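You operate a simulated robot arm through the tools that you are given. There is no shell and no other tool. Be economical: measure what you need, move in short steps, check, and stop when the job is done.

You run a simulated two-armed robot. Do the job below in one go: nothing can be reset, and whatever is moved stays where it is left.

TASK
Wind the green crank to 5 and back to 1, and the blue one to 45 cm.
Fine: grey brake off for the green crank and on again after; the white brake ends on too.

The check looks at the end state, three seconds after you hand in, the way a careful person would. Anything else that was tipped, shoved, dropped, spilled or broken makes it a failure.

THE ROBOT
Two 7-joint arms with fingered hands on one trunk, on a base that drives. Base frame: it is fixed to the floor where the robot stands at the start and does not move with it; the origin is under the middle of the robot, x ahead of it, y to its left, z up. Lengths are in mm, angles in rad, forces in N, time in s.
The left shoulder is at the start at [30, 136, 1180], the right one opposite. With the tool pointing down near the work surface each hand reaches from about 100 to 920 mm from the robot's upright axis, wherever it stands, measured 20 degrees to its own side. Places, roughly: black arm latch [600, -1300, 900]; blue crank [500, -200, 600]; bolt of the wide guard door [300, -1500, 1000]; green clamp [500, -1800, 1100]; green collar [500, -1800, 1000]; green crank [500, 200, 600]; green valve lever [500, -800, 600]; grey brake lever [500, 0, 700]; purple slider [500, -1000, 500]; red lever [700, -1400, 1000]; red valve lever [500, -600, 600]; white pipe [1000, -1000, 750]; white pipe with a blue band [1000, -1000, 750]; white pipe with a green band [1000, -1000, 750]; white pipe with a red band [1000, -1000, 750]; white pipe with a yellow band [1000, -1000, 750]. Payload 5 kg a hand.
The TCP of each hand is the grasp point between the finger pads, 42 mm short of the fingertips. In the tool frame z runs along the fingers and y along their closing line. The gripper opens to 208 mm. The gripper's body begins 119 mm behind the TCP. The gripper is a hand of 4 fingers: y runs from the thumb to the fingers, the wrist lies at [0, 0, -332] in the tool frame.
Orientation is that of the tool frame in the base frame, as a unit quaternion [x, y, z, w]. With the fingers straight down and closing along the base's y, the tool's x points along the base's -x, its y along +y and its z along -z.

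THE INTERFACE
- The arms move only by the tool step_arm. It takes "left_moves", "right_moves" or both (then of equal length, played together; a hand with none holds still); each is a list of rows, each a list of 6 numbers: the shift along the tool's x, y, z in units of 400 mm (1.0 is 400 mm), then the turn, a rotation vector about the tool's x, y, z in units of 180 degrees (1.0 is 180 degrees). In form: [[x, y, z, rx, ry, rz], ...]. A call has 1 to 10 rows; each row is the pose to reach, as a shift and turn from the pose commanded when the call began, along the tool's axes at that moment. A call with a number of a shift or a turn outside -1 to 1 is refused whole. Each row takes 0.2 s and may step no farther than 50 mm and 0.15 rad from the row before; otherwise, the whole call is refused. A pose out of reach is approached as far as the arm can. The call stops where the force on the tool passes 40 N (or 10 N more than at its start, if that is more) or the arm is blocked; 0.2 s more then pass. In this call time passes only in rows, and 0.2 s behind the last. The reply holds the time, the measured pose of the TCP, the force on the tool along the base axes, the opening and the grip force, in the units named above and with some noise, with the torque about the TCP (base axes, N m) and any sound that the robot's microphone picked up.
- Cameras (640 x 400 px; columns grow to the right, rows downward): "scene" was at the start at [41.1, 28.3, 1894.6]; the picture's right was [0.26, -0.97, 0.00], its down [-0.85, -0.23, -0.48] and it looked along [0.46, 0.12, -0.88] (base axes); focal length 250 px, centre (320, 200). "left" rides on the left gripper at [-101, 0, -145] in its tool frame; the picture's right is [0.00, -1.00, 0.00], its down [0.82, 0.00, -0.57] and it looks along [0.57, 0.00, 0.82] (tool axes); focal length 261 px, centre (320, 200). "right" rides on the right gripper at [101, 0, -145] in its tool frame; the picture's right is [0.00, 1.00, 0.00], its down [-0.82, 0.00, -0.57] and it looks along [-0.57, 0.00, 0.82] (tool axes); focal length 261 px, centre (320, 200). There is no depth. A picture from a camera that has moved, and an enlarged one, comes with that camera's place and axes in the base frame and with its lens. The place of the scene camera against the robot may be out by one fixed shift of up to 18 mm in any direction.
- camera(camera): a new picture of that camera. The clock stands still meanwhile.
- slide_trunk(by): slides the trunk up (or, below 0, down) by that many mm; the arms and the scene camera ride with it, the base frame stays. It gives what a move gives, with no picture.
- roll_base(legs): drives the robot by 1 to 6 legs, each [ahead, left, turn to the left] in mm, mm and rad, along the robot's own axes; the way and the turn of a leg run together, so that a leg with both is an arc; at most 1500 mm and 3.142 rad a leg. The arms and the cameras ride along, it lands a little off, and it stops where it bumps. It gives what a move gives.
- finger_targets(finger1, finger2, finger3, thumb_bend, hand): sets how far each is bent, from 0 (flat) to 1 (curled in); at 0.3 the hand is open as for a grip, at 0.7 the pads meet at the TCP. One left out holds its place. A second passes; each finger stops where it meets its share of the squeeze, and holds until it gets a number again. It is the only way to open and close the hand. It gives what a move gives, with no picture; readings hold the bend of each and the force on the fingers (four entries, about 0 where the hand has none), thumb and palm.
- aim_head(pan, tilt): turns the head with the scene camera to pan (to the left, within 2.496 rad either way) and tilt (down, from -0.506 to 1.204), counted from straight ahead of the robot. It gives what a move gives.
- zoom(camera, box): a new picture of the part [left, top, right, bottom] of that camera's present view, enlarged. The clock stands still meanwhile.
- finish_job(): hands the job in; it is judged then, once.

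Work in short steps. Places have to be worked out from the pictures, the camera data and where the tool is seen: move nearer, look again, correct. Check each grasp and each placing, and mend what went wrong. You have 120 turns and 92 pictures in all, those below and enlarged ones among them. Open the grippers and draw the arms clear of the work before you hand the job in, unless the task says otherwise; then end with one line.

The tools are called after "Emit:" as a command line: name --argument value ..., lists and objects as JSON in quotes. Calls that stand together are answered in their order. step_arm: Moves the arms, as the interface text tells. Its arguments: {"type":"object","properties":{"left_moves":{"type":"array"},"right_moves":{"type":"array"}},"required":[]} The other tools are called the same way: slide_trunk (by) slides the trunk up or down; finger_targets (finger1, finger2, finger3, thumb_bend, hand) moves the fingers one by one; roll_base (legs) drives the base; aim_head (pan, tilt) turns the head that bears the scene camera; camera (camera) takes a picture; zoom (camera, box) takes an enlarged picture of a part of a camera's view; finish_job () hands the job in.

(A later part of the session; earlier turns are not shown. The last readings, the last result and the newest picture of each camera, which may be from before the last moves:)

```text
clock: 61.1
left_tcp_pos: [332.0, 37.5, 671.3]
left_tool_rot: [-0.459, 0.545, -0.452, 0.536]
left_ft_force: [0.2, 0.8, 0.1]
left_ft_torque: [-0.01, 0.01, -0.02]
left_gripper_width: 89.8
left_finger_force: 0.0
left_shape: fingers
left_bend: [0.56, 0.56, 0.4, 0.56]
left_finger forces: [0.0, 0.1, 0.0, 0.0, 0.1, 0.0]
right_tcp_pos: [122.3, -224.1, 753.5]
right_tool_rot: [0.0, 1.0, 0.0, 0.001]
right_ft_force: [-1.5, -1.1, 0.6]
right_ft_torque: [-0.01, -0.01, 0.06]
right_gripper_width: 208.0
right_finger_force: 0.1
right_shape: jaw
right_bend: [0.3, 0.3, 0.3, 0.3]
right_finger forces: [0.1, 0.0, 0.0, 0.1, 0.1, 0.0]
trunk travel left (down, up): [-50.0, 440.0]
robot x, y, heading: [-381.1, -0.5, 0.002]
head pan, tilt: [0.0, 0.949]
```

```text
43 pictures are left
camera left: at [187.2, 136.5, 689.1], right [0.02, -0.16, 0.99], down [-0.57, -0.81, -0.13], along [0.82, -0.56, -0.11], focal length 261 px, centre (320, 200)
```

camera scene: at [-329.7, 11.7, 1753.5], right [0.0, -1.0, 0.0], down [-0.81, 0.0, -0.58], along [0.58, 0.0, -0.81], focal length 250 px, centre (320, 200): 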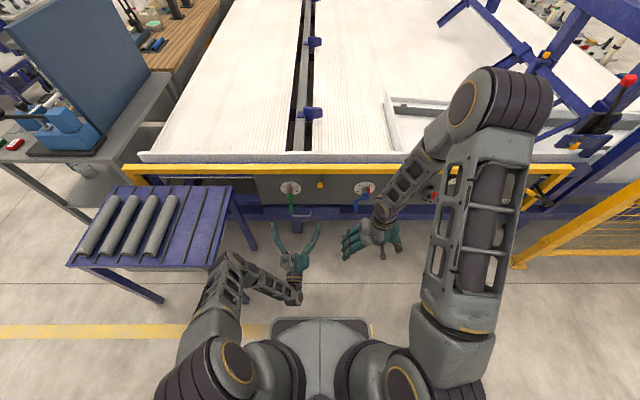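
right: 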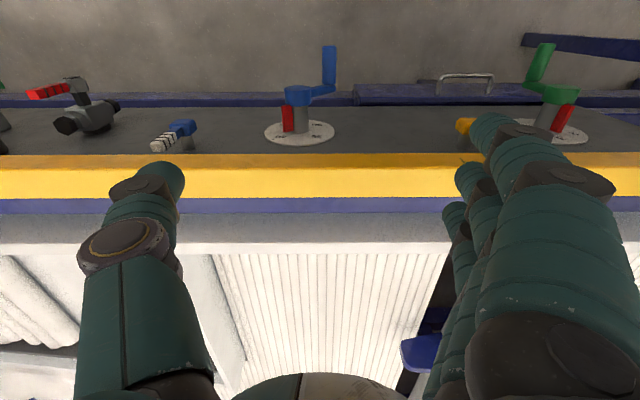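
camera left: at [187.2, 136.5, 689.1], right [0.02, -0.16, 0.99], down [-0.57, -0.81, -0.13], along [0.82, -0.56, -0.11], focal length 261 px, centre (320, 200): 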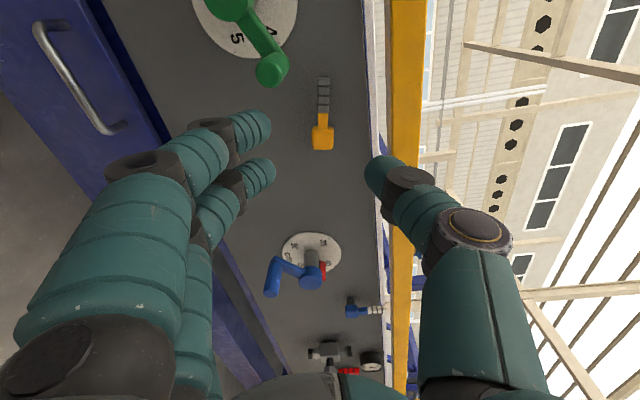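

Good alignment with the lever, and the white lever also appears upright (on). I advance to surround the grey lever.

Emit:
step_arm --left_moves '[[0, 0, 0.11, 0, 0, 0], [0, 0, 0.22, 0, 0, 0], [0, 0, 0.33, 0, 0, 0], [0, 0, 0.425, 0, 0, 0]]'

Emit:
finger_targets --hand "left" --finger1 0.64 --finger2 0.64 --thumb_bend 0.6

Emit:
camera --camera "left"

```text
clock: 62.1
left_tcp_pos: [503.5, 37.1, 667.1]
left_tool_rot: [-0.459, 0.545, -0.452, 0.536]
left_ft_force: [-0.3, -1.1, -0.9]
left_ft_torque: [0.02, -0.14, 0.06]
left_gripper_width: 89.9
left_finger_force: 0.1
left_shape: fingers
left_bend: [0.56, 0.56, 0.4, 0.56]
left_finger forces: [0.0, 0.1, 0.1, 0.0, 0.0, 0.1]
right_tcp_pos: [123.4, -222.9, 754.2]
right_tool_rot: [0.001, 1.0, 0.0, 0.0]
right_ft_force: [-0.2, 0.3, -0.5]
right_ft_torque: [0.0, 0.04, -0.03]
right_gripper_width: 207.8
right_finger_force: 0.0
right_shape: jaw
right_bend: [0.3, 0.3, 0.3, 0.3]
right_finger forces: [0.0, 0.0, 0.1, 0.1, 0.0, 0.0]
trunk travel left (down, up): [-50.0, 440.0]
robot x, y, heading: [-381.7, 3.1, 0.001]
head pan, tilt: [0.0, 0.949]
```

```text
clock: 63.1
left_tcp_pos: [501.4, 37.2, 668.8]
left_tool_rot: [-0.459, 0.545, -0.452, 0.537]
left_ft_force: [0.7, -1.2, -1.7]
left_ft_torque: [-0.16, 0.0, 0.01]
left_gripper_width: 64.1
left_finger_force: 0.6
left_shape: fingers
left_bend: [0.63, 0.64, 0.4, 0.6]
left_finger forces: [2.1, 0.0, 0.0, 0.1, 0.0, 0.0]
right_tcp_pos: [124.1, -224.1, 754.0]
right_tool_rot: [0.0, 1.0, 0.0, 0.0]
right_ft_force: [-0.9, -0.4, 0.5]
right_ft_torque: [-0.01, 0.03, -0.02]
right_gripper_width: 207.8
right_finger_force: 0.0
right_shape: jaw
right_bend: [0.3, 0.3, 0.3, 0.3]
right_finger forces: [0.0, 0.1, 0.0, 0.0, 0.0, 0.0]
trunk travel left (down, up): [-50.0, 440.0]
robot x, y, heading: [-379.9, -3.2, 0.004]
head pan, tilt: [0.0, 0.949]
```

```text
42 pictures are left
camera left: at [357.6, 135.4, 687.1], right [0.02, -0.17, 0.99], down [-0.57, -0.81, -0.13], along [0.82, -0.56, -0.11], focal length 261 px, centre (320, 200)
```

left: 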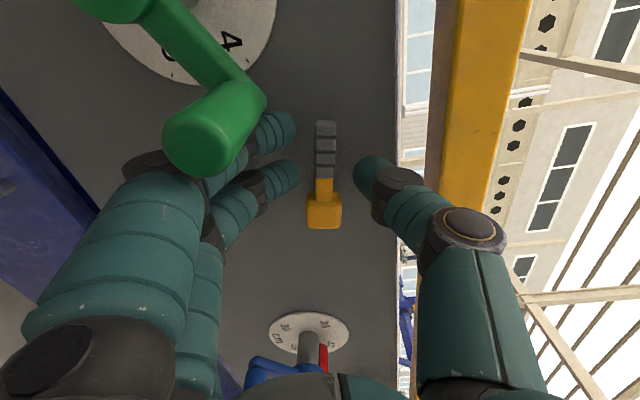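

Finger 1 brushes the green handle. I slide the hand 12 mm to the right away from it before closing further, and check.

Emit:
step_arm --left_moves '[[0.02, 0, 0, 0, 0, 0], [0.035, -0.005, 0, 0, 0, 0]]'

Emit:
finger_targets --hand "left" --finger1 0.68 --finger2 0.68 --thumb_bend 0.62

Emit:
camera --camera "left"

```text
clock: 63.7
left_tcp_pos: [501.3, 22.5, 668.6]
left_tool_rot: [-0.459, 0.545, -0.452, 0.537]
left_ft_force: [0.1, 0.1, 0.5]
left_ft_torque: [0.01, -0.04, -0.04]
left_gripper_width: 62.8
left_finger_force: 0.0
left_shape: fingers
left_bend: [0.64, 0.64, 0.4, 0.6]
left_finger forces: [0.0, 0.1, 0.1, 0.1, 0.0, 0.0]
right_tcp_pos: [122.6, -222.3, 754.4]
right_tool_rot: [-0.001, 1.0, 0.0, 0.0]
right_ft_force: [-0.1, -0.4, 0.0]
right_ft_torque: [0.0, 0.01, 0.02]
right_gripper_width: 208.0
right_finger_force: 0.1
right_shape: jaw
right_bend: [0.3, 0.3, 0.3, 0.3]
right_finger forces: [0.0, 0.1, 0.0, 0.0, 0.0, 0.0]
trunk travel left (down, up): [-50.0, 440.0]
robot x, y, heading: [-380.4, -1.2, -0.001]
head pan, tilt: [0.0, 0.949]
```

```text
clock: 64.7
left_tcp_pos: [502.8, 22.3, 667.4]
left_tool_rot: [-0.459, 0.545, -0.453, 0.536]
left_ft_force: [0.4, 0.3, 0.1]
left_ft_torque: [-0.04, -0.01, 0.03]
left_gripper_width: 50.4
left_finger_force: 0.0
left_shape: fingers
left_bend: [0.68, 0.68, 0.4, 0.62]
left_finger forces: [0.3, 0.2, 0.0, 0.0, 0.0, 0.0]
right_tcp_pos: [123.4, -222.3, 754.0]
right_tool_rot: [0.0, 1.0, 0.0, 0.0]
right_ft_force: [0.3, -0.2, -0.5]
right_ft_torque: [-0.01, 0.0, 0.01]
right_gripper_width: 208.0
right_finger_force: 0.0
right_shape: jaw
right_bend: [0.3, 0.3, 0.3, 0.3]
right_finger forces: [0.0, 0.1, 0.0, 0.0, 0.0, 0.1]
trunk travel left (down, up): [-50.0, 440.0]
robot x, y, heading: [-383.4, -0.3, 0.001]
head pan, tilt: [0.0, 0.949]
```

```text
41 pictures are left
camera left: at [357.5, 121.4, 686.5], right [0.02, -0.17, 0.99], down [-0.57, -0.81, -0.13], along [0.82, -0.56, -0.11], focal length 261 px, centre (320, 200)
```

left: 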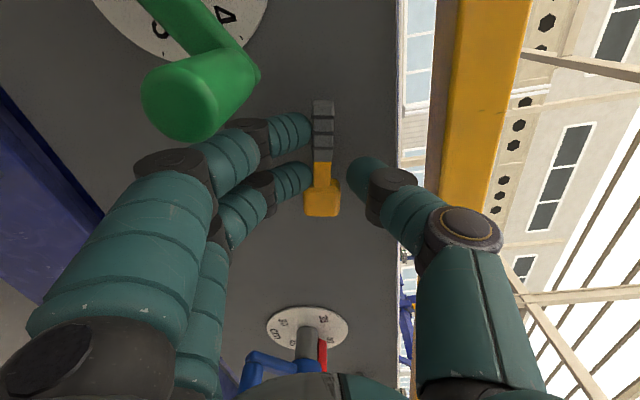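

Fingers now touch the lever underside. Before braking I check the green dial hasn't been nudged.

Emit:
zoom --camera "scene" --box '[250, 160, 362, 230]'

```text
5.71 times, centred on (306, 195) of scene
camera zoom: at [-329.8, 12.0, 1753.3], right [0.0, -1.0, 0.0], down [-0.81, 0.0, -0.58], along [0.58, 0.0, -0.81], focal length 1429 px, centre (400, 229)
```

zoom: 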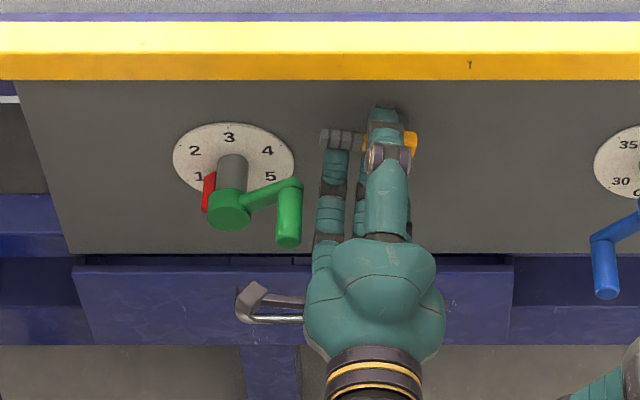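

Dial still at 1. Now I swing the lever up, rolling the hand with it.

Emit:
step_arm --left_moves '[[-0.003, -0.0075, 0, 0, 0, 0.0444], [-0.005, -0.017, 0, 0, 0, 0.0888], [-0.0055, -0.027, 0, 0, 0, 0.133], [-0.004, -0.037, 0, 0, 0, 0.1776], [-0.001, -0.048, 0, 0, 0, 0.222], [0.004, -0.058, 0, 0, 0, 0.2664], [0.0105, -0.0685, 0, 0, 0, 0.311], [0.019, -0.0775, 0, 0, 0, 0.355], [0.029, -0.086, 0, 0, 0, 0.4], [0.041, -0.0925, 0, 0, 0, 0.444]]'

Emit:
camera --camera "left"

```text
clock: 66.5
left_tcp_pos: [497.0, 5.4, 687.0]
left_tool_rot: [-0.105, 0.712, -0.105, 0.686]
left_ft_force: [4.4, -3.4, -16.1]
left_ft_torque: [-1.8, 0.03, -0.07]
left_gripper_width: 52.0
left_finger_force: 10.1
left_shape: fingers
left_bend: [0.67, 0.67, 0.41, 0.62]
left_finger forces: [1.5, 2.2, 15.7, 0.1, 0.1, 0.0]
right_tcp_pos: [122.9, -224.3, 753.9]
right_tool_rot: [0.001, 1.0, -0.001, 0.0]
right_ft_force: [-0.7, 1.1, 0.3]
right_ft_torque: [-0.01, -0.12, 0.01]
right_gripper_width: 207.7
right_finger_force: 0.0
right_shape: jaw
right_bend: [0.3, 0.3, 0.3, 0.3]
right_finger forces: [0.0, 0.0, 0.1, 0.0, 0.0, 0.0]
trunk travel left (down, up): [-50.0, 440.0]
robot x, y, heading: [-379.7, 0.4, -0.004]
head pan, tilt: [0.0, 0.949]
stopped in row 9 (left hand): the force on the tool passed its limit (the readings are from after the stop); the commanded pose is now the measured one
```

```text
39 pictures are left
camera left: at [356.2, 36.2, 787.6], right [0.0, -0.95, 0.3], down [-0.6, -0.24, -0.76], along [0.8, -0.18, -0.58], focal length 261 px, centre (320, 200)
```

left: 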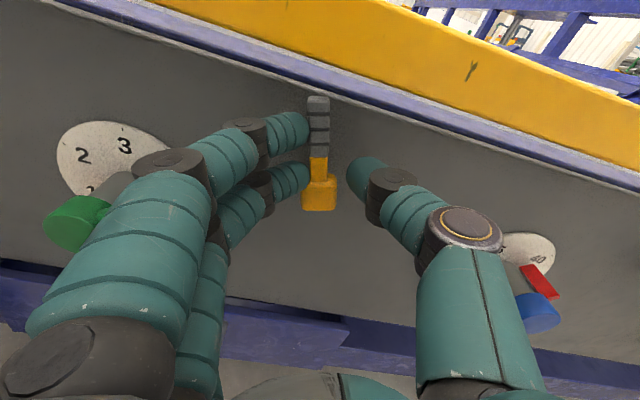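

Finger 3 caught the green handle from below. I check the crank first.

Emit:
zoom --camera "scene" --box '[250, 160, 362, 230]'

```text
5.71 times, centred on (306, 195) of scene
camera zoom: at [-329.7, 12.0, 1753.2], right [0.0, -1.0, 0.0], down [-0.81, 0.0, -0.58], along [0.58, 0.0, -0.81], focal length 1429 px, centre (400, 229)
```

zoom: 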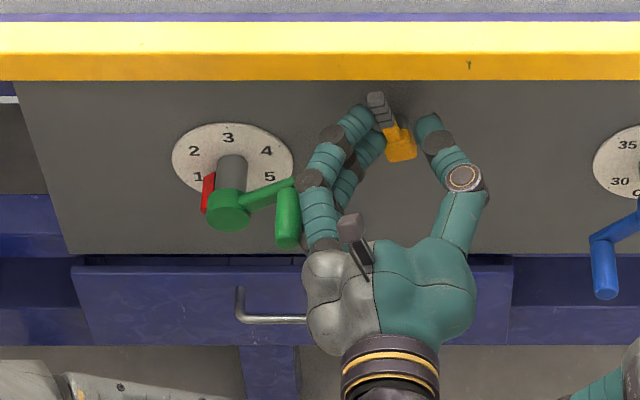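

The crank has not moved noticeably. I fold finger 3 in and finish pushing the lever upright (toward -y).

Emit:
finger_targets --hand "left" --finger3 0.68

Emit:
step_arm --left_moves '[[-0.012, -0.015, 0, 0, 0, 0.02], [-0.024, -0.03, 0, 0, 0, 0.04], [-0.03, -0.045, 0, 0, 0, 0.06], [-0.03, -0.06, 0, 0, 0, 0.07]]'

Emit:
camera --camera "left"

```text
clock: 67.5
left_tcp_pos: [498.2, 8.0, 688.8]
left_tool_rot: [-0.103, 0.71, -0.105, 0.688]
left_ft_force: [1.0, 6.6, 0.2]
left_ft_torque: [0.09, -0.04, 0.2]
left_gripper_width: 50.6
left_finger_force: 3.1
left_shape: fingers
left_bend: [0.67, 0.67, 0.66, 0.62]
left_finger forces: [1.2, 1.2, 3.3, 0.0, 0.0, 0.0]
right_tcp_pos: [123.2, -223.3, 753.3]
right_tool_rot: [0.0, 1.0, 0.0, 0.0]
right_ft_force: [-0.5, -0.1, -0.2]
right_ft_torque: [0.0, -0.02, -0.01]
right_gripper_width: 207.6
right_finger_force: 0.1
right_shape: jaw
right_bend: [0.3, 0.3, 0.3, 0.3]
right_finger forces: [0.0, 0.1, 0.0, 0.0, 0.0, 0.0]
trunk travel left (down, up): [-50.0, 440.0]
robot x, y, heading: [-382.5, 0.0, 0.001]
head pan, tilt: [0.0, 0.949]
```

```text
clock: 68.5
left_tcp_pos: [500.9, -8.3, 708.8]
left_tool_rot: [-0.026, 0.716, -0.027, 0.697]
left_ft_force: [-2.0, 22.8, -8.1]
left_ft_torque: [0.29, 0.27, 0.84]
left_gripper_width: 54.8
left_finger_force: 10.7
left_shape: fingers
left_bend: [0.66, 0.65, 0.6, 0.62]
left_finger forces: [4.4, 6.5, 11.1, 0.1, 0.0, 0.1]
right_tcp_pos: [122.8, -221.2, 754.0]
right_tool_rot: [0.0, 1.0, 0.0, 0.0]
right_ft_force: [-0.8, -1.1, 1.0]
right_ft_torque: [-0.01, -0.05, 0.02]
right_gripper_width: 207.9
right_finger_force: 0.1
right_shape: jaw
right_bend: [0.3, 0.3, 0.3, 0.3]
right_finger forces: [0.0, 0.1, 0.1, 0.0, 0.1, 0.0]
trunk travel left (down, up): [-50.0, 440.0]
robot x, y, heading: [-383.3, -0.8, 0.0]
head pan, tilt: [0.0, 0.949]
```

```text
37 pictures are left
camera left: at [358.6, -0.5, 813.9], right [0.0, -1.0, 0.08], down [-0.59, -0.06, -0.8], along [0.81, -0.05, -0.59], focal length 261 px, centre (320, 200)
```

left: 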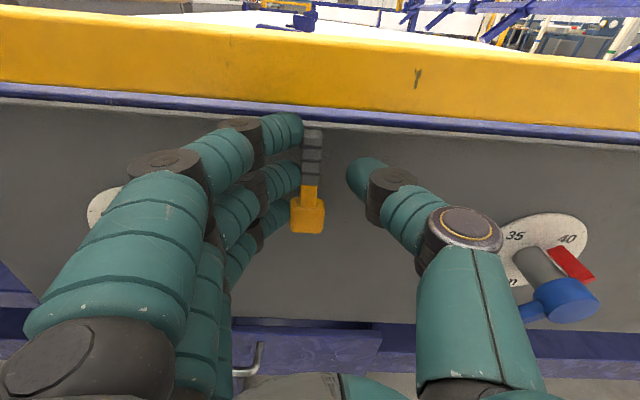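

Lever against its on-stop. I release by moving 8 mm left, open slightly, and retract; then check.

Emit:
step_arm --left_moves '[[0, 0.025, 0, 0, 0, 0], [0, 0.025, -0.1, 0, 0, 0], [0, 0.025, -0.2, 0, 0, 0], [0, 0.025, -0.3, 0, 0, 0], [0, 0.025, -0.4, 0, 0, 0], [0, 0.025, -0.5, 0, 0, 0.02]]'

Emit:
zoom --camera "left" --box '[180, 20, 500, 220]'

Emit:
zoom --camera "scene" --box '[250, 160, 362, 230]'

```text
clock: 69.9
left_tcp_pos: [298.0, 0.6, 714.4]
left_tool_rot: [-0.001, 0.717, -0.006, 0.697]
left_ft_force: [0.3, 0.7, 0.6]
left_ft_torque: [0.01, 0.03, -0.05]
left_gripper_width: 49.8
left_finger_force: 0.1
left_shape: fingers
left_bend: [0.68, 0.68, 0.68, 0.62]
left_finger forces: [0.0, 0.1, 0.1, 0.1, 0.0, 0.0]
right_tcp_pos: [122.5, -224.1, 755.0]
right_tool_rot: [0.0, 1.0, 0.0, 0.0]
right_ft_force: [-0.1, 0.5, -0.4]
right_ft_torque: [-0.02, -0.03, -0.01]
right_gripper_width: 207.7
right_finger_force: 0.1
right_shape: jaw
right_bend: [0.3, 0.3, 0.3, 0.3]
right_finger forces: [0.0, 0.1, 0.0, 0.1, 0.0, 0.0]
trunk travel left (down, up): [-50.0, 440.0]
robot x, y, heading: [-381.0, 3.2, -0.0]
head pan, tilt: [0.0, 0.949]
```

```text
2.00 times, centred on (340, 120) of left
camera zoom: at [156.8, 0.8, 819.5], right [-0.01, -1.0, 0.02], down [-0.6, -0.01, -0.8], along [0.8, -0.01, -0.6], focal length 521 px, centre (280, 360)
```

zoom: 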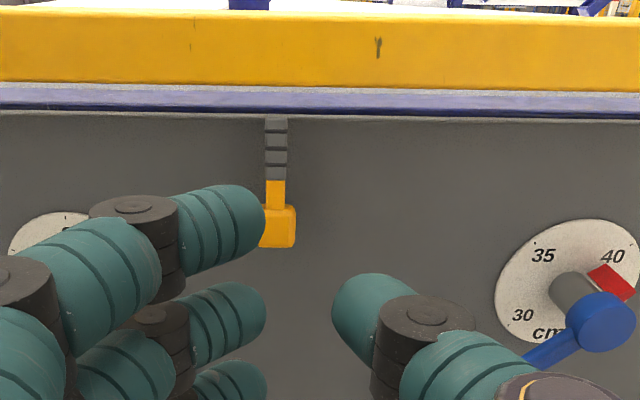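

```text
5.71 times, centred on (306, 195) of scene
camera zoom: at [-330.1, 11.9, 1753.3], right [0.0, -1.0, 0.0], down [-0.81, 0.0, -0.58], along [0.58, 0.0, -0.81], focal length 1429 px, centre (400, 229)
```

zoom: 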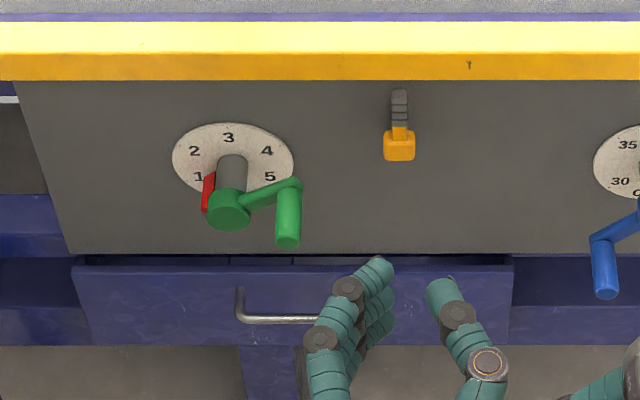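

Green is at 1 with the grey brake upright. Now I drive 380 mm to the right for the blue crank and white brake.

Emit:
roll_base --legs '[[0, -380, 0]]'

Emit:
camera --camera "left"

```text
clock: 72.3
left_tcp_pos: [297.7, -381.7, 714.4]
left_tool_rot: [-0.001, 0.719, -0.008, 0.695]
left_ft_force: [-0.1, -1.1, -0.1]
left_ft_torque: [0.01, -0.01, 0.09]
left_gripper_width: 49.8
left_finger_force: 0.0
left_shape: fingers
left_bend: [0.68, 0.68, 0.68, 0.62]
left_finger forces: [0.1, 0.0, 0.1, 0.0, 0.0, 0.1]
right_tcp_pos: [121.8, -604.1, 754.0]
right_tool_rot: [0.0, 1.0, 0.0, 0.0]
right_ft_force: [-0.3, 0.1, -0.4]
right_ft_torque: [0.07, 0.0, -0.03]
right_gripper_width: 207.7
right_finger_force: 0.0
right_shape: jaw
right_bend: [0.3, 0.3, 0.3, 0.3]
right_finger forces: [0.0, 0.0, 0.0, 0.0, 0.0, 0.0]
trunk travel left (down, up): [-50.0, 440.0]
robot x, y, heading: [-382.7, -379.0, -0.008]
head pan, tilt: [0.0, 0.949]
```

```text
34 pictures are left
camera left: at [156.8, -379.3, 819.1], right [-0.01, -1.0, 0.02], down [-0.6, -0.01, -0.8], along [0.8, -0.02, -0.6], focal length 261 px, centre (320, 200)
```

left: 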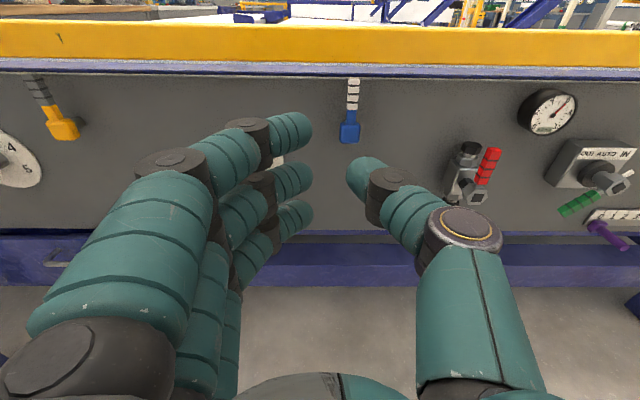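

White brake hub ≈ (537,-430,664), lever upright. Same manoeuvre: centre on it with the fingers open.

Emit:
finger_targets --hand "left" --finger1 0.57 --finger2 0.57 --finger3 0.57 --thumb_bend 0.57

Emit:
step_arm --left_moves '[[0, -0.04, 0.07, 0, -0.004, 0.002], [0, -0.08, 0.14, 0, -0.008, 0.004], [0.006, -0.12, 0.26, 0, -0.0107, 0.005]]'

Emit:
camera --camera "left"

```text
clock: 73.3
left_tcp_pos: [298.0, -381.4, 715.7]
left_tool_rot: [0.0, 0.718, -0.008, 0.696]
left_ft_force: [-0.2, 0.0, 0.3]
left_ft_torque: [0.01, -0.03, 0.0]
left_gripper_width: 89.6
left_finger_force: 0.1
left_shape: fingers
left_bend: [0.56, 0.56, 0.56, 0.56]
left_finger forces: [0.0, 0.0, 0.1, 0.1, 0.0, 0.1]
right_tcp_pos: [122.4, -603.0, 754.1]
right_tool_rot: [0.001, 1.0, 0.0, -0.001]
right_ft_force: [0.1, 0.5, 0.2]
right_ft_torque: [0.03, -0.01, -0.01]
right_gripper_width: 208.1
right_finger_force: 0.0
right_shape: jaw
right_bend: [0.3, 0.3, 0.3, 0.3]
right_finger forces: [0.1, 0.0, 0.1, 0.1, 0.0, 0.0]
trunk travel left (down, up): [-50.0, 440.0]
robot x, y, heading: [-381.6, -380.8, -0.005]
head pan, tilt: [0.0, 0.949]
```

```text
refused: row 3 steps farther than a row can; nothing moved
```

```text
33 pictures are left
camera left: at [156.7, -378.9, 819.1], right [-0.01, -1.0, 0.02], down [-0.6, -0.01, -0.8], along [0.8, -0.02, -0.6], focal length 261 px, centre (320, 200)
```

left: 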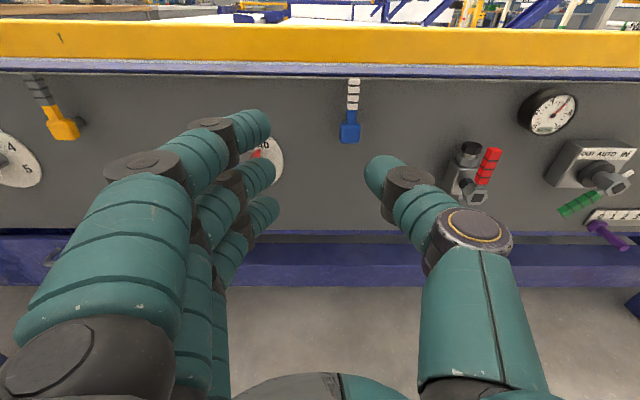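

Step too large in the last row; I redo with an even spread, in front of the lever.

Emit:
step_arm --left_moves '[[0, -0.04, 0.085, 0, -0.004, 0.002], [0.003, -0.08, 0.17, 0, -0.008, 0.004], [0.006, -0.12, 0.26, 0, -0.0107, 0.005]]'

Emit:
camera --camera "left"

```text
clock: 74.1
left_tcp_pos: [402.0, -430.2, 709.9]
left_tool_rot: [0.005, 0.706, -0.001, 0.708]
left_ft_force: [-0.4, -0.6, -0.7]
left_ft_torque: [-0.02, -0.01, -0.02]
left_gripper_width: 89.6
left_finger_force: 0.0
left_shape: fingers
left_bend: [0.56, 0.56, 0.56, 0.56]
left_finger forces: [0.0, 0.0, 0.0, 0.0, 0.0, 0.0]
right_tcp_pos: [121.8, -603.0, 754.5]
right_tool_rot: [0.0, 1.0, 0.001, 0.0]
right_ft_force: [0.7, 0.0, -0.4]
right_ft_torque: [-0.01, 0.0, 0.02]
right_gripper_width: 208.0
right_finger_force: 0.1
right_shape: jaw
right_bend: [0.3, 0.3, 0.3, 0.3]
right_finger forces: [0.1, 0.0, 0.0, 0.1, 0.1, 0.0]
trunk travel left (down, up): [-50.0, 440.0]
robot x, y, heading: [-382.0, -374.3, 0.002]
head pan, tilt: [0.0, 0.949]
```

```text
32 pictures are left
camera left: at [256.9, -429.6, 810.0], right [-0.01, -1.0, 0.0], down [-0.57, 0.0, -0.82], along [0.82, -0.01, -0.57], focal length 261 px, centre (320, 200)
```

left: 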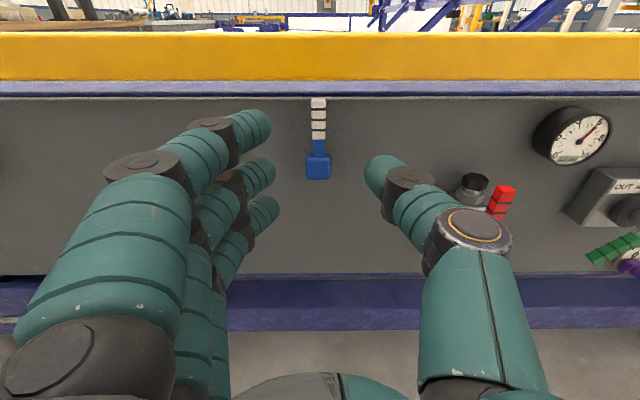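

Aligned. Advance, cage, and push toward +y (as worked for grey).

Emit:
step_arm --left_moves '[[0.003, 0, 0.09, 0, 0, 0], [0.003, 0, 0.18, 0, 0, 0], [0.003, 0, 0.258, 0, 0, 0]]'

Emit:
finger_targets --hand "left" --finger1 0.63 --finger2 0.63 --finger3 0.63 --thumb_bend 0.63

Emit:
step_arm --left_moves '[[0, 0.03, 0, 0, 0, 0], [0, 0.05, 0, 0, 0, 0], [0, 0.07, 0, 0, 0, 0], [0, 0.09, 0, 0, 0, 0], [0, 0.11, 0, 0, 0, 0]]'

Emit:
camera --camera "left"

```text
clock: 74.9
left_tcp_pos: [504.1, -431.8, 708.6]
left_tool_rot: [0.003, 0.706, -0.002, 0.708]
left_ft_force: [-1.1, -0.2, 0.0]
left_ft_torque: [0.01, -0.07, 0.05]
left_gripper_width: 89.9
left_finger_force: 0.1
left_shape: fingers
left_bend: [0.56, 0.56, 0.56, 0.56]
left_finger forces: [0.0, 0.0, 0.0, 0.0, 0.0, 0.0]
right_tcp_pos: [121.4, -603.5, 753.6]
right_tool_rot: [0.0, 1.0, -0.001, 0.0]
right_ft_force: [-0.5, 0.4, 0.0]
right_ft_torque: [0.01, 0.03, 0.03]
right_gripper_width: 207.7
right_finger_force: 0.0
right_shape: jaw
right_bend: [0.3, 0.3, 0.3, 0.3]
right_finger forces: [0.0, 0.0, 0.0, 0.1, 0.0, 0.0]
trunk travel left (down, up): [-50.0, 440.0]
robot x, y, heading: [-381.4, -377.4, -0.002]
head pan, tilt: [0.0, 0.949]
```

```text
clock: 75.9
left_tcp_pos: [505.5, -430.4, 708.7]
left_tool_rot: [0.005, 0.706, -0.002, 0.708]
left_ft_force: [-0.1, -0.3, 0.2]
left_ft_torque: [0.01, 0.03, -0.01]
left_gripper_width: 58.3
left_finger_force: 0.1
left_shape: fingers
left_bend: [0.63, 0.63, 0.63, 0.63]
left_finger forces: [0.0, 0.1, 0.1, 0.0, 0.0, 0.0]
right_tcp_pos: [121.5, -603.6, 754.4]
right_tool_rot: [0.001, 1.0, 0.0, -0.001]
right_ft_force: [0.8, -0.6, 0.0]
right_ft_torque: [-0.01, -0.01, -0.03]
right_gripper_width: 208.0
right_finger_force: 0.0
right_shape: jaw
right_bend: [0.3, 0.3, 0.3, 0.3]
right_finger forces: [0.0, 0.0, 0.0, 0.0, 0.0, 0.0]
trunk travel left (down, up): [-50.0, 440.0]
robot x, y, heading: [-380.6, -380.5, -0.007]
head pan, tilt: [0.0, 0.949]
```

```text
clock: 77.1
left_tcp_pos: [505.8, -386.3, 709.3]
left_tool_rot: [0.005, 0.706, -0.002, 0.709]
left_ft_force: [0.9, -1.4, 0.8]
left_ft_torque: [-0.03, -0.01, -0.1]
left_gripper_width: 60.2
left_finger_force: 0.5
left_shape: fingers
left_bend: [0.63, 0.63, 0.63, 0.62]
left_finger forces: [0.0, 0.0, 0.1, 0.0, 1.5, 0.0]
right_tcp_pos: [123.0, -603.3, 755.0]
right_tool_rot: [0.001, 1.0, 0.0, -0.001]
right_ft_force: [0.5, 0.1, -0.3]
right_ft_torque: [-0.02, 0.0, 0.0]
right_gripper_width: 207.9
right_finger_force: 0.1
right_shape: jaw
right_bend: [0.3, 0.3, 0.3, 0.3]
right_finger forces: [0.0, 0.0, 0.0, 0.0, 0.0, 0.1]
trunk travel left (down, up): [-50.0, 440.0]
robot x, y, heading: [-384.8, -375.0, -0.005]
head pan, tilt: [0.0, 0.949]
```

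```text
31 pictures are left
camera left: at [360.4, -385.6, 808.7], right [-0.01, -1.0, 0.0], down [-0.57, 0.0, -0.82], along [0.82, -0.01, -0.57], focal length 261 px, centre (320, 200)
```

left: 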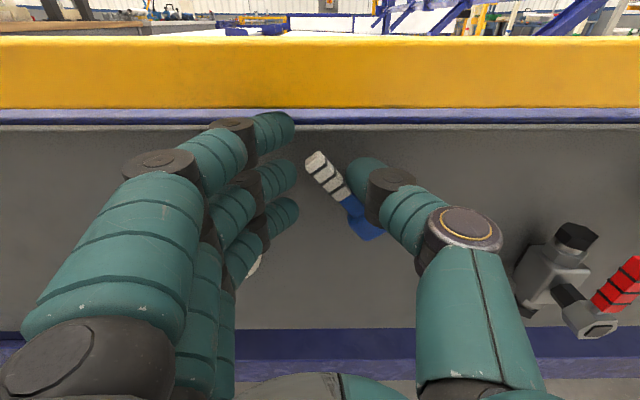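

Works identically. I push on to its stop, then lift off and retract.

Emit:
step_arm --left_moves '[[0.03, 0.03, 0, 0, 0, 0], [0.05, 0.06, 0, 0, 0, 0], [0.07, 0.085, 0, 0, 0, 0], [0.09, 0.105, 0, 0, 0, 0]]'

Emit:
step_arm --left_moves '[[-0.03, 0, 0, 0, 0, 0], [-0.04, 0, -0.1, 0, 0, 0], [-0.04, 0, -0.2, 0, 0, 0], [-0.04, 0.05, -0.3, 0, 0, 0], [-0.04, 0.1, -0.4, 0, 0, 0]]'

Emit:
step_arm --left_moves '[[0.1, 0.06, -0.02, 0, 0, 0], [0.2, 0.12, -0.03, 0, 0, 0], [0.25, 0.18, -0.03, 0, 0, 0]]'

Emit:
camera --camera "left"

```text
clock: 78.0
left_tcp_pos: [505.9, -360.7, 688.5]
left_tool_rot: [0.006, 0.7, -0.008, 0.714]
left_ft_force: [-10.3, -8.6, 18.8]
left_ft_torque: [-0.81, -0.46, -0.53]
left_gripper_width: 63.5
left_finger_force: 9.7
left_shape: fingers
left_bend: [0.63, 0.63, 0.63, 0.62]
left_finger forces: [0.0, 0.0, 0.0, 0.0, 19.8, 0.0]
right_tcp_pos: [120.9, -604.6, 754.8]
right_tool_rot: [0.002, 1.0, 0.001, 0.0]
right_ft_force: [0.6, -0.5, -0.8]
right_ft_torque: [0.04, 0.08, 0.0]
right_gripper_width: 207.6
right_finger_force: 0.0
right_shape: jaw
right_bend: [0.3, 0.3, 0.3, 0.3]
right_finger forces: [0.0, 0.0, 0.0, 0.1, 0.0, 0.0]
trunk travel left (down, up): [-50.0, 440.0]
robot x, y, heading: [-380.2, -379.5, -0.007]
head pan, tilt: [0.0, 0.949]
stopped in row 4 (left hand): the force on the tool passed its limit (the readings are from after the stop); the commanded pose is now the measured one
```

```text
clock: 79.2
left_tcp_pos: [344.9, -314.3, 700.7]
left_tool_rot: [0.005, 0.702, -0.006, 0.712]
left_ft_force: [-0.1, -0.1, 0.0]
left_ft_torque: [-0.01, 0.11, 0.02]
left_gripper_width: 58.4
left_finger_force: 0.0
left_shape: fingers
left_bend: [0.63, 0.63, 0.63, 0.63]
left_finger forces: [0.0, 0.0, 0.1, 0.0, 0.0, 0.0]
right_tcp_pos: [120.5, -604.0, 754.9]
right_tool_rot: [0.002, 1.0, -0.001, 0.0]
right_ft_force: [-0.7, 0.2, 0.4]
right_ft_torque: [-0.04, -0.03, 0.01]
right_gripper_width: 207.8
right_finger_force: 0.0
right_shape: jaw
right_bend: [0.3, 0.3, 0.3, 0.3]
right_finger forces: [0.0, 0.0, 0.1, 0.0, 0.0, 0.0]
trunk travel left (down, up): [-50.0, 440.0]
robot x, y, heading: [-380.6, -379.9, -0.008]
head pan, tilt: [0.0, 0.949]
```

```text
clock: 80.0
left_tcp_pos: [337.2, -243.0, 601.3]
left_tool_rot: [0.006, 0.703, -0.007, 0.712]
left_ft_force: [0.0, 0.3, 0.1]
left_ft_torque: [-0.03, -0.01, -0.01]
left_gripper_width: 58.3
left_finger_force: 0.1
left_shape: fingers
left_bend: [0.63, 0.63, 0.63, 0.63]
left_finger forces: [0.0, 0.0, 0.0, 0.0, 0.0, 0.1]
right_tcp_pos: [121.3, -602.4, 754.6]
right_tool_rot: [0.002, 1.0, 0.0, 0.001]
right_ft_force: [0.5, 0.1, 0.0]
right_ft_torque: [-0.03, 0.05, -0.05]
right_gripper_width: 207.7
right_finger_force: 0.1
right_shape: jaw
right_bend: [0.3, 0.3, 0.3, 0.3]
right_finger forces: [0.1, 0.0, 0.0, 0.0, 0.1, 0.1]
trunk travel left (down, up): [-50.0, 440.0]
robot x, y, heading: [-383.0, -378.4, -0.0]
head pan, tilt: [0.0, 0.949]
```

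```text
30 pictures are left
camera left: at [190.8, -240.0, 698.9], right [-0.02, -1.0, 0.01], down [-0.56, 0.0, -0.83], along [0.83, -0.02, -0.56], focal length 261 px, centre (320, 200)
```

left: 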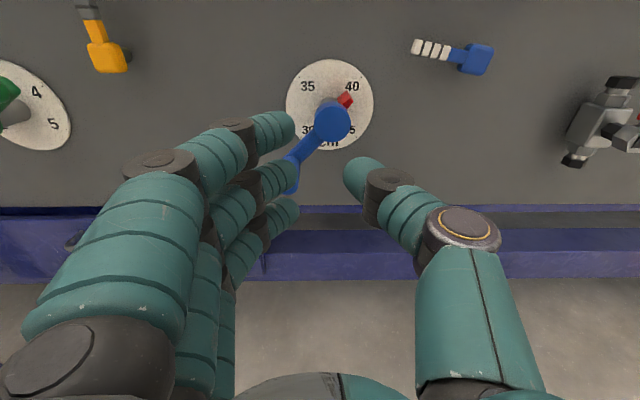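

Emit:
zoom --camera "left" --box '[270, 50, 398, 170]'

```text
3.33 times, centred on (334, 110) of left
camera zoom: at [190.8, -240.0, 698.9], right [-0.02, -1.0, 0.01], down [-0.56, 0.0, -0.83], along [0.83, -0.02, -0.56], focal length 869 px, centre (273, 500)
```

zoom: 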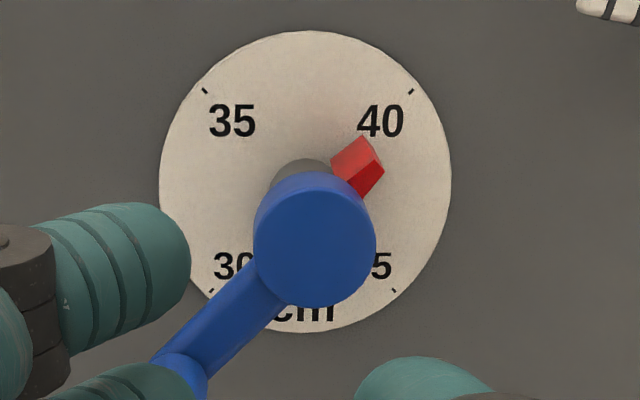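

Blue pointer is at ≈46° i.e. 40 cm; 45 is at 135°, so +90° clockwise. Dial centre ≈ (571,-261,599); handle now ≈ (y -211, z 550). I move in front of the handle.

Emit:
finger_targets --hand "left" --finger1 0.57 --finger2 0.57 --finger3 0.57 --thumb_bend 0.57

Emit:
step_arm --left_moves '[[0.064, 0.04, 0.004, 0, 0.002, 0], [0.1275, 0.08, 0.0075, 0, 0.004, 0]]'

Emit:
camera --camera "left"

```text
clock: 81.0
left_tcp_pos: [338.4, -241.2, 600.6]
left_tool_rot: [0.006, 0.702, -0.007, 0.712]
left_ft_force: [-0.5, -0.5, 0.0]
left_ft_torque: [-0.01, 0.01, 0.0]
left_gripper_width: 89.5
left_finger_force: 0.0
left_shape: fingers
left_bend: [0.56, 0.56, 0.56, 0.56]
left_finger forces: [0.0, 0.0, 0.1, 0.0, 0.0, 0.0]
right_tcp_pos: [120.8, -603.4, 754.5]
right_tool_rot: [0.002, 1.0, 0.0, 0.0]
right_ft_force: [0.3, 0.7, 0.4]
right_ft_torque: [0.0, 0.01, 0.03]
right_gripper_width: 207.8
right_finger_force: 0.1
right_shape: jaw
right_bend: [0.3, 0.3, 0.3, 0.3]
right_finger forces: [0.0, 0.0, 0.1, 0.1, 0.0, 0.0]
trunk travel left (down, up): [-50.0, 440.0]
robot x, y, heading: [-381.3, -378.3, -0.002]
head pan, tilt: [0.0, 0.949]
```

```text
clock: 81.6
left_tcp_pos: [341.8, -211.2, 549.6]
left_tool_rot: [0.007, 0.706, -0.007, 0.708]
left_ft_force: [-0.5, 0.8, 0.5]
left_ft_torque: [-0.04, 0.0, 0.02]
left_gripper_width: 89.9
left_finger_force: 0.1
left_shape: fingers
left_bend: [0.56, 0.56, 0.56, 0.56]
left_finger forces: [0.0, 0.0, 0.0, 0.0, 0.1, 0.0]
right_tcp_pos: [120.2, -604.8, 754.5]
right_tool_rot: [0.002, 1.0, 0.0, 0.0]
right_ft_force: [-0.4, -0.2, 0.7]
right_ft_torque: [-0.02, -0.01, -0.01]
right_gripper_width: 207.6
right_finger_force: 0.1
right_shape: jaw
right_bend: [0.3, 0.3, 0.3, 0.3]
right_finger forces: [0.1, 0.0, 0.1, 0.0, 0.1, 0.1]
trunk travel left (down, up): [-50.0, 440.0]
robot x, y, heading: [-381.5, -383.0, -0.004]
head pan, tilt: [0.0, 0.949]
```

```text
28 pictures are left
camera left: at [197.3, -208.9, 649.5], right [-0.02, -1.0, 0.01], down [-0.57, 0.01, -0.82], along [0.82, -0.02, -0.57], focal length 261 px, centre (320, 200)
```

left: 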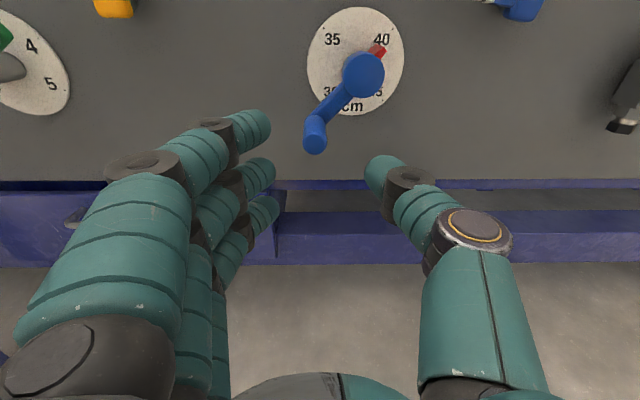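

Well aligned. Advance ~97 mm and pinch.

Emit:
step_arm --left_moves '[[0, 0.002, 0.09, 0, 0, 0], [0, 0.004, 0.17, 0, 0, 0], [0, 0.004, 0.242, 0, 0, 0]]'

Emit:
finger_targets --hand "left" --finger1 0.75 --finger2 0.75 --finger3 0.75 --thumb_bend 0.68

Emit:
camera --camera "left"

```text
clock: 82.4
left_tcp_pos: [439.5, -211.0, 547.7]
left_tool_rot: [0.005, 0.707, -0.005, 0.707]
left_ft_force: [-0.1, -0.2, -0.4]
left_ft_torque: [0.02, -0.03, 0.01]
left_gripper_width: 89.6
left_finger_force: 0.1
left_shape: fingers
left_bend: [0.56, 0.56, 0.56, 0.56]
left_finger forces: [0.1, 0.0, 0.0, 0.0, 0.0, 0.0]
right_tcp_pos: [121.6, -603.9, 753.5]
right_tool_rot: [0.002, 1.0, 0.001, 0.0]
right_ft_force: [-0.4, -0.5, 0.2]
right_ft_torque: [-0.02, 0.05, 0.03]
right_gripper_width: 207.8
right_finger_force: 0.0
right_shape: jaw
right_bend: [0.3, 0.3, 0.3, 0.3]
right_finger forces: [0.0, 0.0, 0.1, 0.0, 0.0, 0.1]
trunk travel left (down, up): [-50.0, 440.0]
robot x, y, heading: [-385.7, -374.4, -0.005]
head pan, tilt: [0.0, 0.949]
```

```text
clock: 83.4
left_tcp_pos: [439.8, -210.2, 547.7]
left_tool_rot: [0.005, 0.706, -0.006, 0.708]
left_ft_force: [2.7, 8.1, -1.3]
left_ft_torque: [-0.02, 0.05, 0.21]
left_gripper_width: 29.1
left_finger_force: 6.2
left_shape: fingers
left_bend: [0.75, 0.65, 0.75, 0.67]
left_finger forces: [0.0, 10.3, 0.0, 0.0, 2.7, 0.1]
right_tcp_pos: [121.5, -603.3, 754.6]
right_tool_rot: [0.002, 1.0, 0.0, 0.0]
right_ft_force: [0.3, 0.1, 0.0]
right_ft_torque: [0.02, -0.03, 0.0]
right_gripper_width: 207.8
right_finger_force: 0.1
right_shape: jaw
right_bend: [0.3, 0.3, 0.3, 0.3]
right_finger forces: [0.0, 0.0, 0.0, 0.0, 0.1, 0.1]
trunk travel left (down, up): [-50.0, 440.0]
robot x, y, heading: [-378.4, -375.3, 0.0]
head pan, tilt: [0.0, 0.949]
```

```text
27 pictures are left
camera left: at [294.7, -208.2, 648.3], right [-0.01, -1.0, 0.01], down [-0.57, 0.0, -0.82], along [0.82, -0.02, -0.57], focal length 261 px, centre (320, 200)
```

left: 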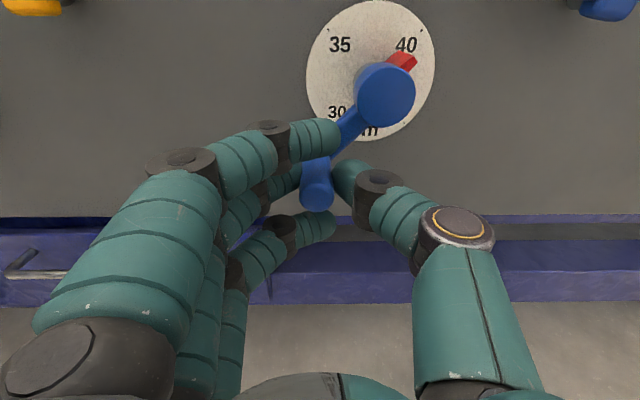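

Solid pinch. I wind clockwise ~72°, hand rolling along.

Emit:
step_arm --left_moves '[[-0.0183, 0.0165, 0, 0, 0, 0.0417], [-0.0386, 0.0306, 0, 0, 0, 0.0833], [-0.061, 0.0416, 0, 0, 0, 0.125], [-0.0843, 0.0492, 0, 0, 0, 0.1667], [-0.1088, 0.0538, 0, 0, 0, 0.208], [-0.1335, 0.0546, 0, 0, 0, 0.25], [-0.158, 0.0522, 0, 0, 0, 0.292], [-0.182, 0.0463, 0, 0, 0, 0.333], [-0.205, 0.0371, 0, 0, 0, 0.375]]'

Emit:
camera --camera "left"

```text
clock: 85.4
left_tcp_pos: [439.9, -196.5, 631.7]
left_tool_rot: [0.397, 0.584, 0.389, 0.592]
left_ft_force: [-4.7, -10.4, -4.9]
left_ft_torque: [-0.1, 0.25, -0.28]
left_gripper_width: 32.7
left_finger_force: 7.4
left_shape: fingers
left_bend: [0.75, 0.7, 0.75, 0.67]
left_finger forces: [0.1, 3.5, 0.0, 0.0, 11.2, 0.1]
right_tcp_pos: [121.8, -603.6, 753.1]
right_tool_rot: [0.002, 1.0, 0.001, 0.0]
right_ft_force: [0.6, 0.1, -0.1]
right_ft_torque: [0.01, -0.05, -0.01]
right_gripper_width: 207.9
right_finger_force: 0.0
right_shape: jaw
right_bend: [0.3, 0.3, 0.3, 0.3]
right_finger forces: [0.0, 0.0, 0.1, 0.1, 0.0, 0.0]
trunk travel left (down, up): [-50.0, 440.0]
robot x, y, heading: [-381.8, -377.4, -0.004]
head pan, tilt: [0.0, 0.949]
```

```text
26 pictures are left
camera left: at [292.9, -287.6, 669.0], right [0.0, -0.39, -0.92], down [-0.56, 0.77, -0.32], along [0.83, 0.51, -0.22], focal length 261 px, centre (320, 200)
```

left: 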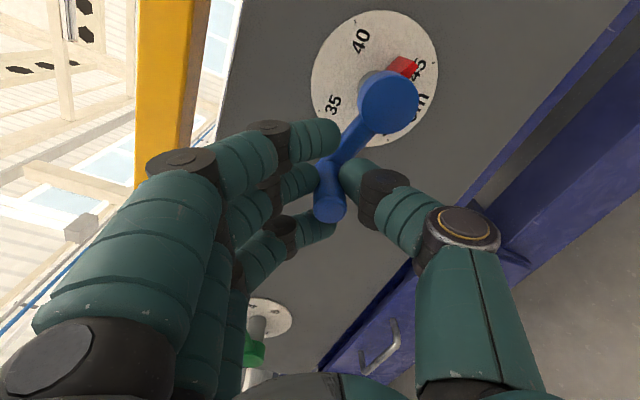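

≈117° now. Three more steps to ~135°.

Emit:
step_arm --left_moves '[[-0.018, 0.0138, 0, 0, 0, 0.035], [-0.0365, 0.025, 0, 0, 0, 0.07], [-0.051, 0.032, 0, 0, 0, 0.1]]'

Emit:
zoom --camera "left" --box '[280, 0, 480, 125]'

```text
clock: 86.2
left_tcp_pos: [439.9, -209.1, 649.5]
left_tool_rot: [0.485, 0.514, 0.476, 0.523]
left_ft_force: [-3.9, -5.0, -6.4]
left_ft_torque: [-0.04, 0.25, -0.13]
left_gripper_width: 32.9
left_finger_force: 5.8
left_shape: fingers
left_bend: [0.75, 0.7, 0.75, 0.66]
left_finger forces: [0.1, 3.6, 0.0, 0.0, 8.8, 0.1]
right_tcp_pos: [121.9, -603.3, 753.2]
right_tool_rot: [0.002, 1.0, 0.0, 0.001]
right_ft_force: [0.7, -0.4, -0.7]
right_ft_torque: [-0.01, -0.01, 0.01]
right_gripper_width: 207.7
right_finger_force: 0.0
right_shape: jaw
right_bend: [0.3, 0.3, 0.3, 0.3]
right_finger forces: [0.1, 0.0, 0.0, 0.1, 0.0, 0.1]
trunk travel left (down, up): [-50.0, 440.0]
robot x, y, heading: [-378.5, -381.9, -0.001]
head pan, tilt: [0.0, 0.949]
```

```text
3.20 times, centred on (380, 62) of left
camera zoom: at [292.9, -309.2, 658.3], right [0.0, -0.08, -1.0], down [-0.56, 0.83, -0.07], along [0.83, 0.56, -0.05], focal length 834 px, centre (128, 640)
```

zoom: 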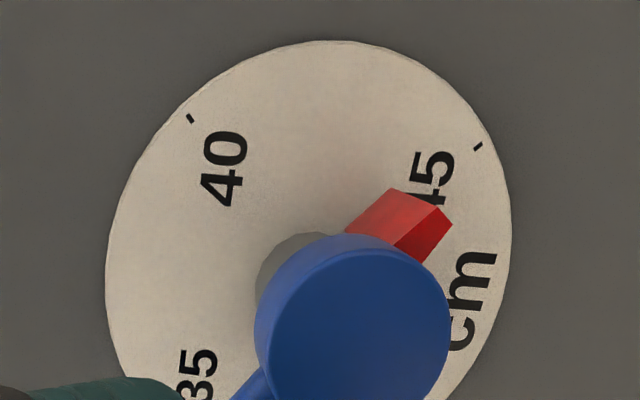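

Pointer ≈133–134°. A tiny nudge, then release and look frontally.

Emit:
step_arm --left_moves '[[-0.005, 0.0045, 0, 0, 0, 0.01]]'

Emit:
finger_targets --hand "left" --finger1 0.57 --finger2 0.57 --finger3 0.57 --thumb_bend 0.57

Emit:
step_arm --left_moves '[[0, 0, -0.1, 0, 0, 0], [0, 0, -0.2, 0, 0, -0.045], [0, 0, -0.3, 0, 0, -0.09], [0, 0, -0.36, 0, 0, -0.135], [0, 0, -0.36, 0, 0, -0.18], [0, 0, -0.36, 0, 0, -0.225], [0, 0, -0.36, 0, 0, -0.27], [0, 0, -0.36, 0, 0, -0.315], [0, 0, -0.36, 0, 0, -0.36], [0, 0, -0.36, 0, 0, -0.405]]'

Emit:
step_arm --left_moves '[[0.03, -0.04, 0, 0, 0, -0.04], [0.05, -0.08, 0, 0, 0, -0.085]]'

Emit:
camera --camera "left"

```text
clock: 86.6
left_tcp_pos: [439.2, -212.3, 652.3]
left_tool_rot: [0.492, 0.507, 0.484, 0.515]
left_ft_force: [-1.6, -4.0, -7.9]
left_ft_torque: [-0.01, 0.26, -0.12]
left_gripper_width: 33.1
left_finger_force: 6.4
left_shape: fingers
left_bend: [0.75, 0.7, 0.75, 0.66]
left_finger forces: [0.0, 2.9, 0.0, 0.0, 9.6, 0.0]
right_tcp_pos: [122.5, -605.1, 754.0]
right_tool_rot: [0.001, 1.0, 0.001, 0.0]
right_ft_force: [0.1, -1.1, 0.5]
right_ft_torque: [-0.01, 0.01, 0.01]
right_gripper_width: 207.8
right_finger_force: 0.1
right_shape: jaw
right_bend: [0.3, 0.3, 0.3, 0.3]
right_finger forces: [0.0, 0.0, 0.0, 0.0, 0.0, 0.0]
trunk travel left (down, up): [-50.0, 440.0]
robot x, y, heading: [-377.8, -376.7, -0.005]
head pan, tilt: [0.0, 0.949]
```

```text
clock: 87.6
left_tcp_pos: [439.2, -211.5, 653.5]
left_tool_rot: [0.492, 0.507, 0.484, 0.516]
left_ft_force: [-0.1, -0.7, 0.4]
left_ft_torque: [0.0, 0.01, 0.0]
left_gripper_width: 89.8
left_finger_force: 0.0
left_shape: fingers
left_bend: [0.56, 0.56, 0.56, 0.56]
left_finger forces: [0.1, 0.0, 0.0, 0.0, 0.1, 0.1]
right_tcp_pos: [121.8, -603.7, 754.1]
right_tool_rot: [0.001, 1.0, 0.0, 0.0]
right_ft_force: [-0.4, 0.0, 0.3]
right_ft_torque: [0.01, -0.02, 0.04]
right_gripper_width: 207.8
right_finger_force: 0.1
right_shape: jaw
right_bend: [0.3, 0.3, 0.3, 0.3]
right_finger forces: [0.0, 0.0, 0.0, 0.1, 0.1, 0.0]
trunk travel left (down, up): [-50.0, 440.0]
robot x, y, heading: [-378.8, -378.4, -0.005]
head pan, tilt: [0.0, 0.949]
```

```text
clock: 89.8
left_tcp_pos: [295.6, -208.7, 652.6]
left_tool_rot: [0.093, 0.7, 0.082, 0.703]
left_ft_force: [-1.0, 0.2, 0.6]
left_ft_torque: [0.01, -0.01, 0.03]
left_gripper_width: 90.1
left_finger_force: 0.0
left_shape: fingers
left_bend: [0.56, 0.56, 0.56, 0.56]
left_finger forces: [0.1, 0.0, 0.0, 0.0, 0.0, 0.0]
right_tcp_pos: [121.5, -603.2, 754.3]
right_tool_rot: [0.002, 1.0, 0.0, 0.0]
right_ft_force: [0.7, 1.3, 0.2]
right_ft_torque: [-0.01, -0.02, 0.01]
right_gripper_width: 208.0
right_finger_force: 0.1
right_shape: jaw
right_bend: [0.3, 0.3, 0.3, 0.3]
right_finger forces: [0.1, 0.0, 0.1, 0.0, 0.0, 0.0]
trunk travel left (down, up): [-50.0, 440.0]
robot x, y, heading: [-377.3, -379.2, -0.0]
head pan, tilt: [0.0, 0.949]
```

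```text
clock: 90.4
left_tcp_pos: [295.5, -236.1, 625.5]
left_tool_rot: [-0.001, 0.706, -0.011, 0.708]
left_ft_force: [1.0, 0.6, 0.3]
left_ft_torque: [0.0, 0.04, -0.03]
left_gripper_width: 89.6
left_finger_force: 0.1
left_shape: fingers
left_bend: [0.56, 0.56, 0.56, 0.56]
left_finger forces: [0.1, 0.1, 0.1, 0.0, 0.0, 0.1]
right_tcp_pos: [121.6, -603.4, 754.2]
right_tool_rot: [0.002, 1.0, 0.0, 0.0]
right_ft_force: [-0.6, 0.1, -0.3]
right_ft_torque: [-0.03, 0.01, -0.01]
right_gripper_width: 207.8
right_finger_force: 0.0
right_shape: jaw
right_bend: [0.3, 0.3, 0.3, 0.3]
right_finger forces: [0.1, 0.0, 0.0, 0.0, 0.0, 0.1]
trunk travel left (down, up): [-50.0, 440.0]
robot x, y, heading: [-379.8, -380.7, -0.004]
head pan, tilt: [0.0, 0.949]
```

```text
24 pictures are left
camera left: at [150.3, -231.4, 725.1], right [-0.02, -1.0, 0.02], down [-0.57, -0.01, -0.82], along [0.82, -0.03, -0.57], focal length 261 px, centre (320, 200)
```

left: 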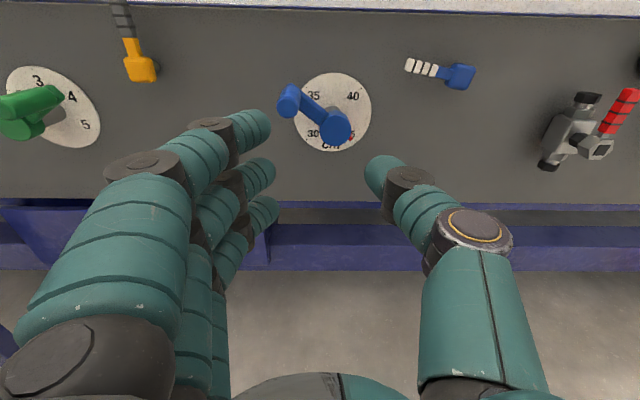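

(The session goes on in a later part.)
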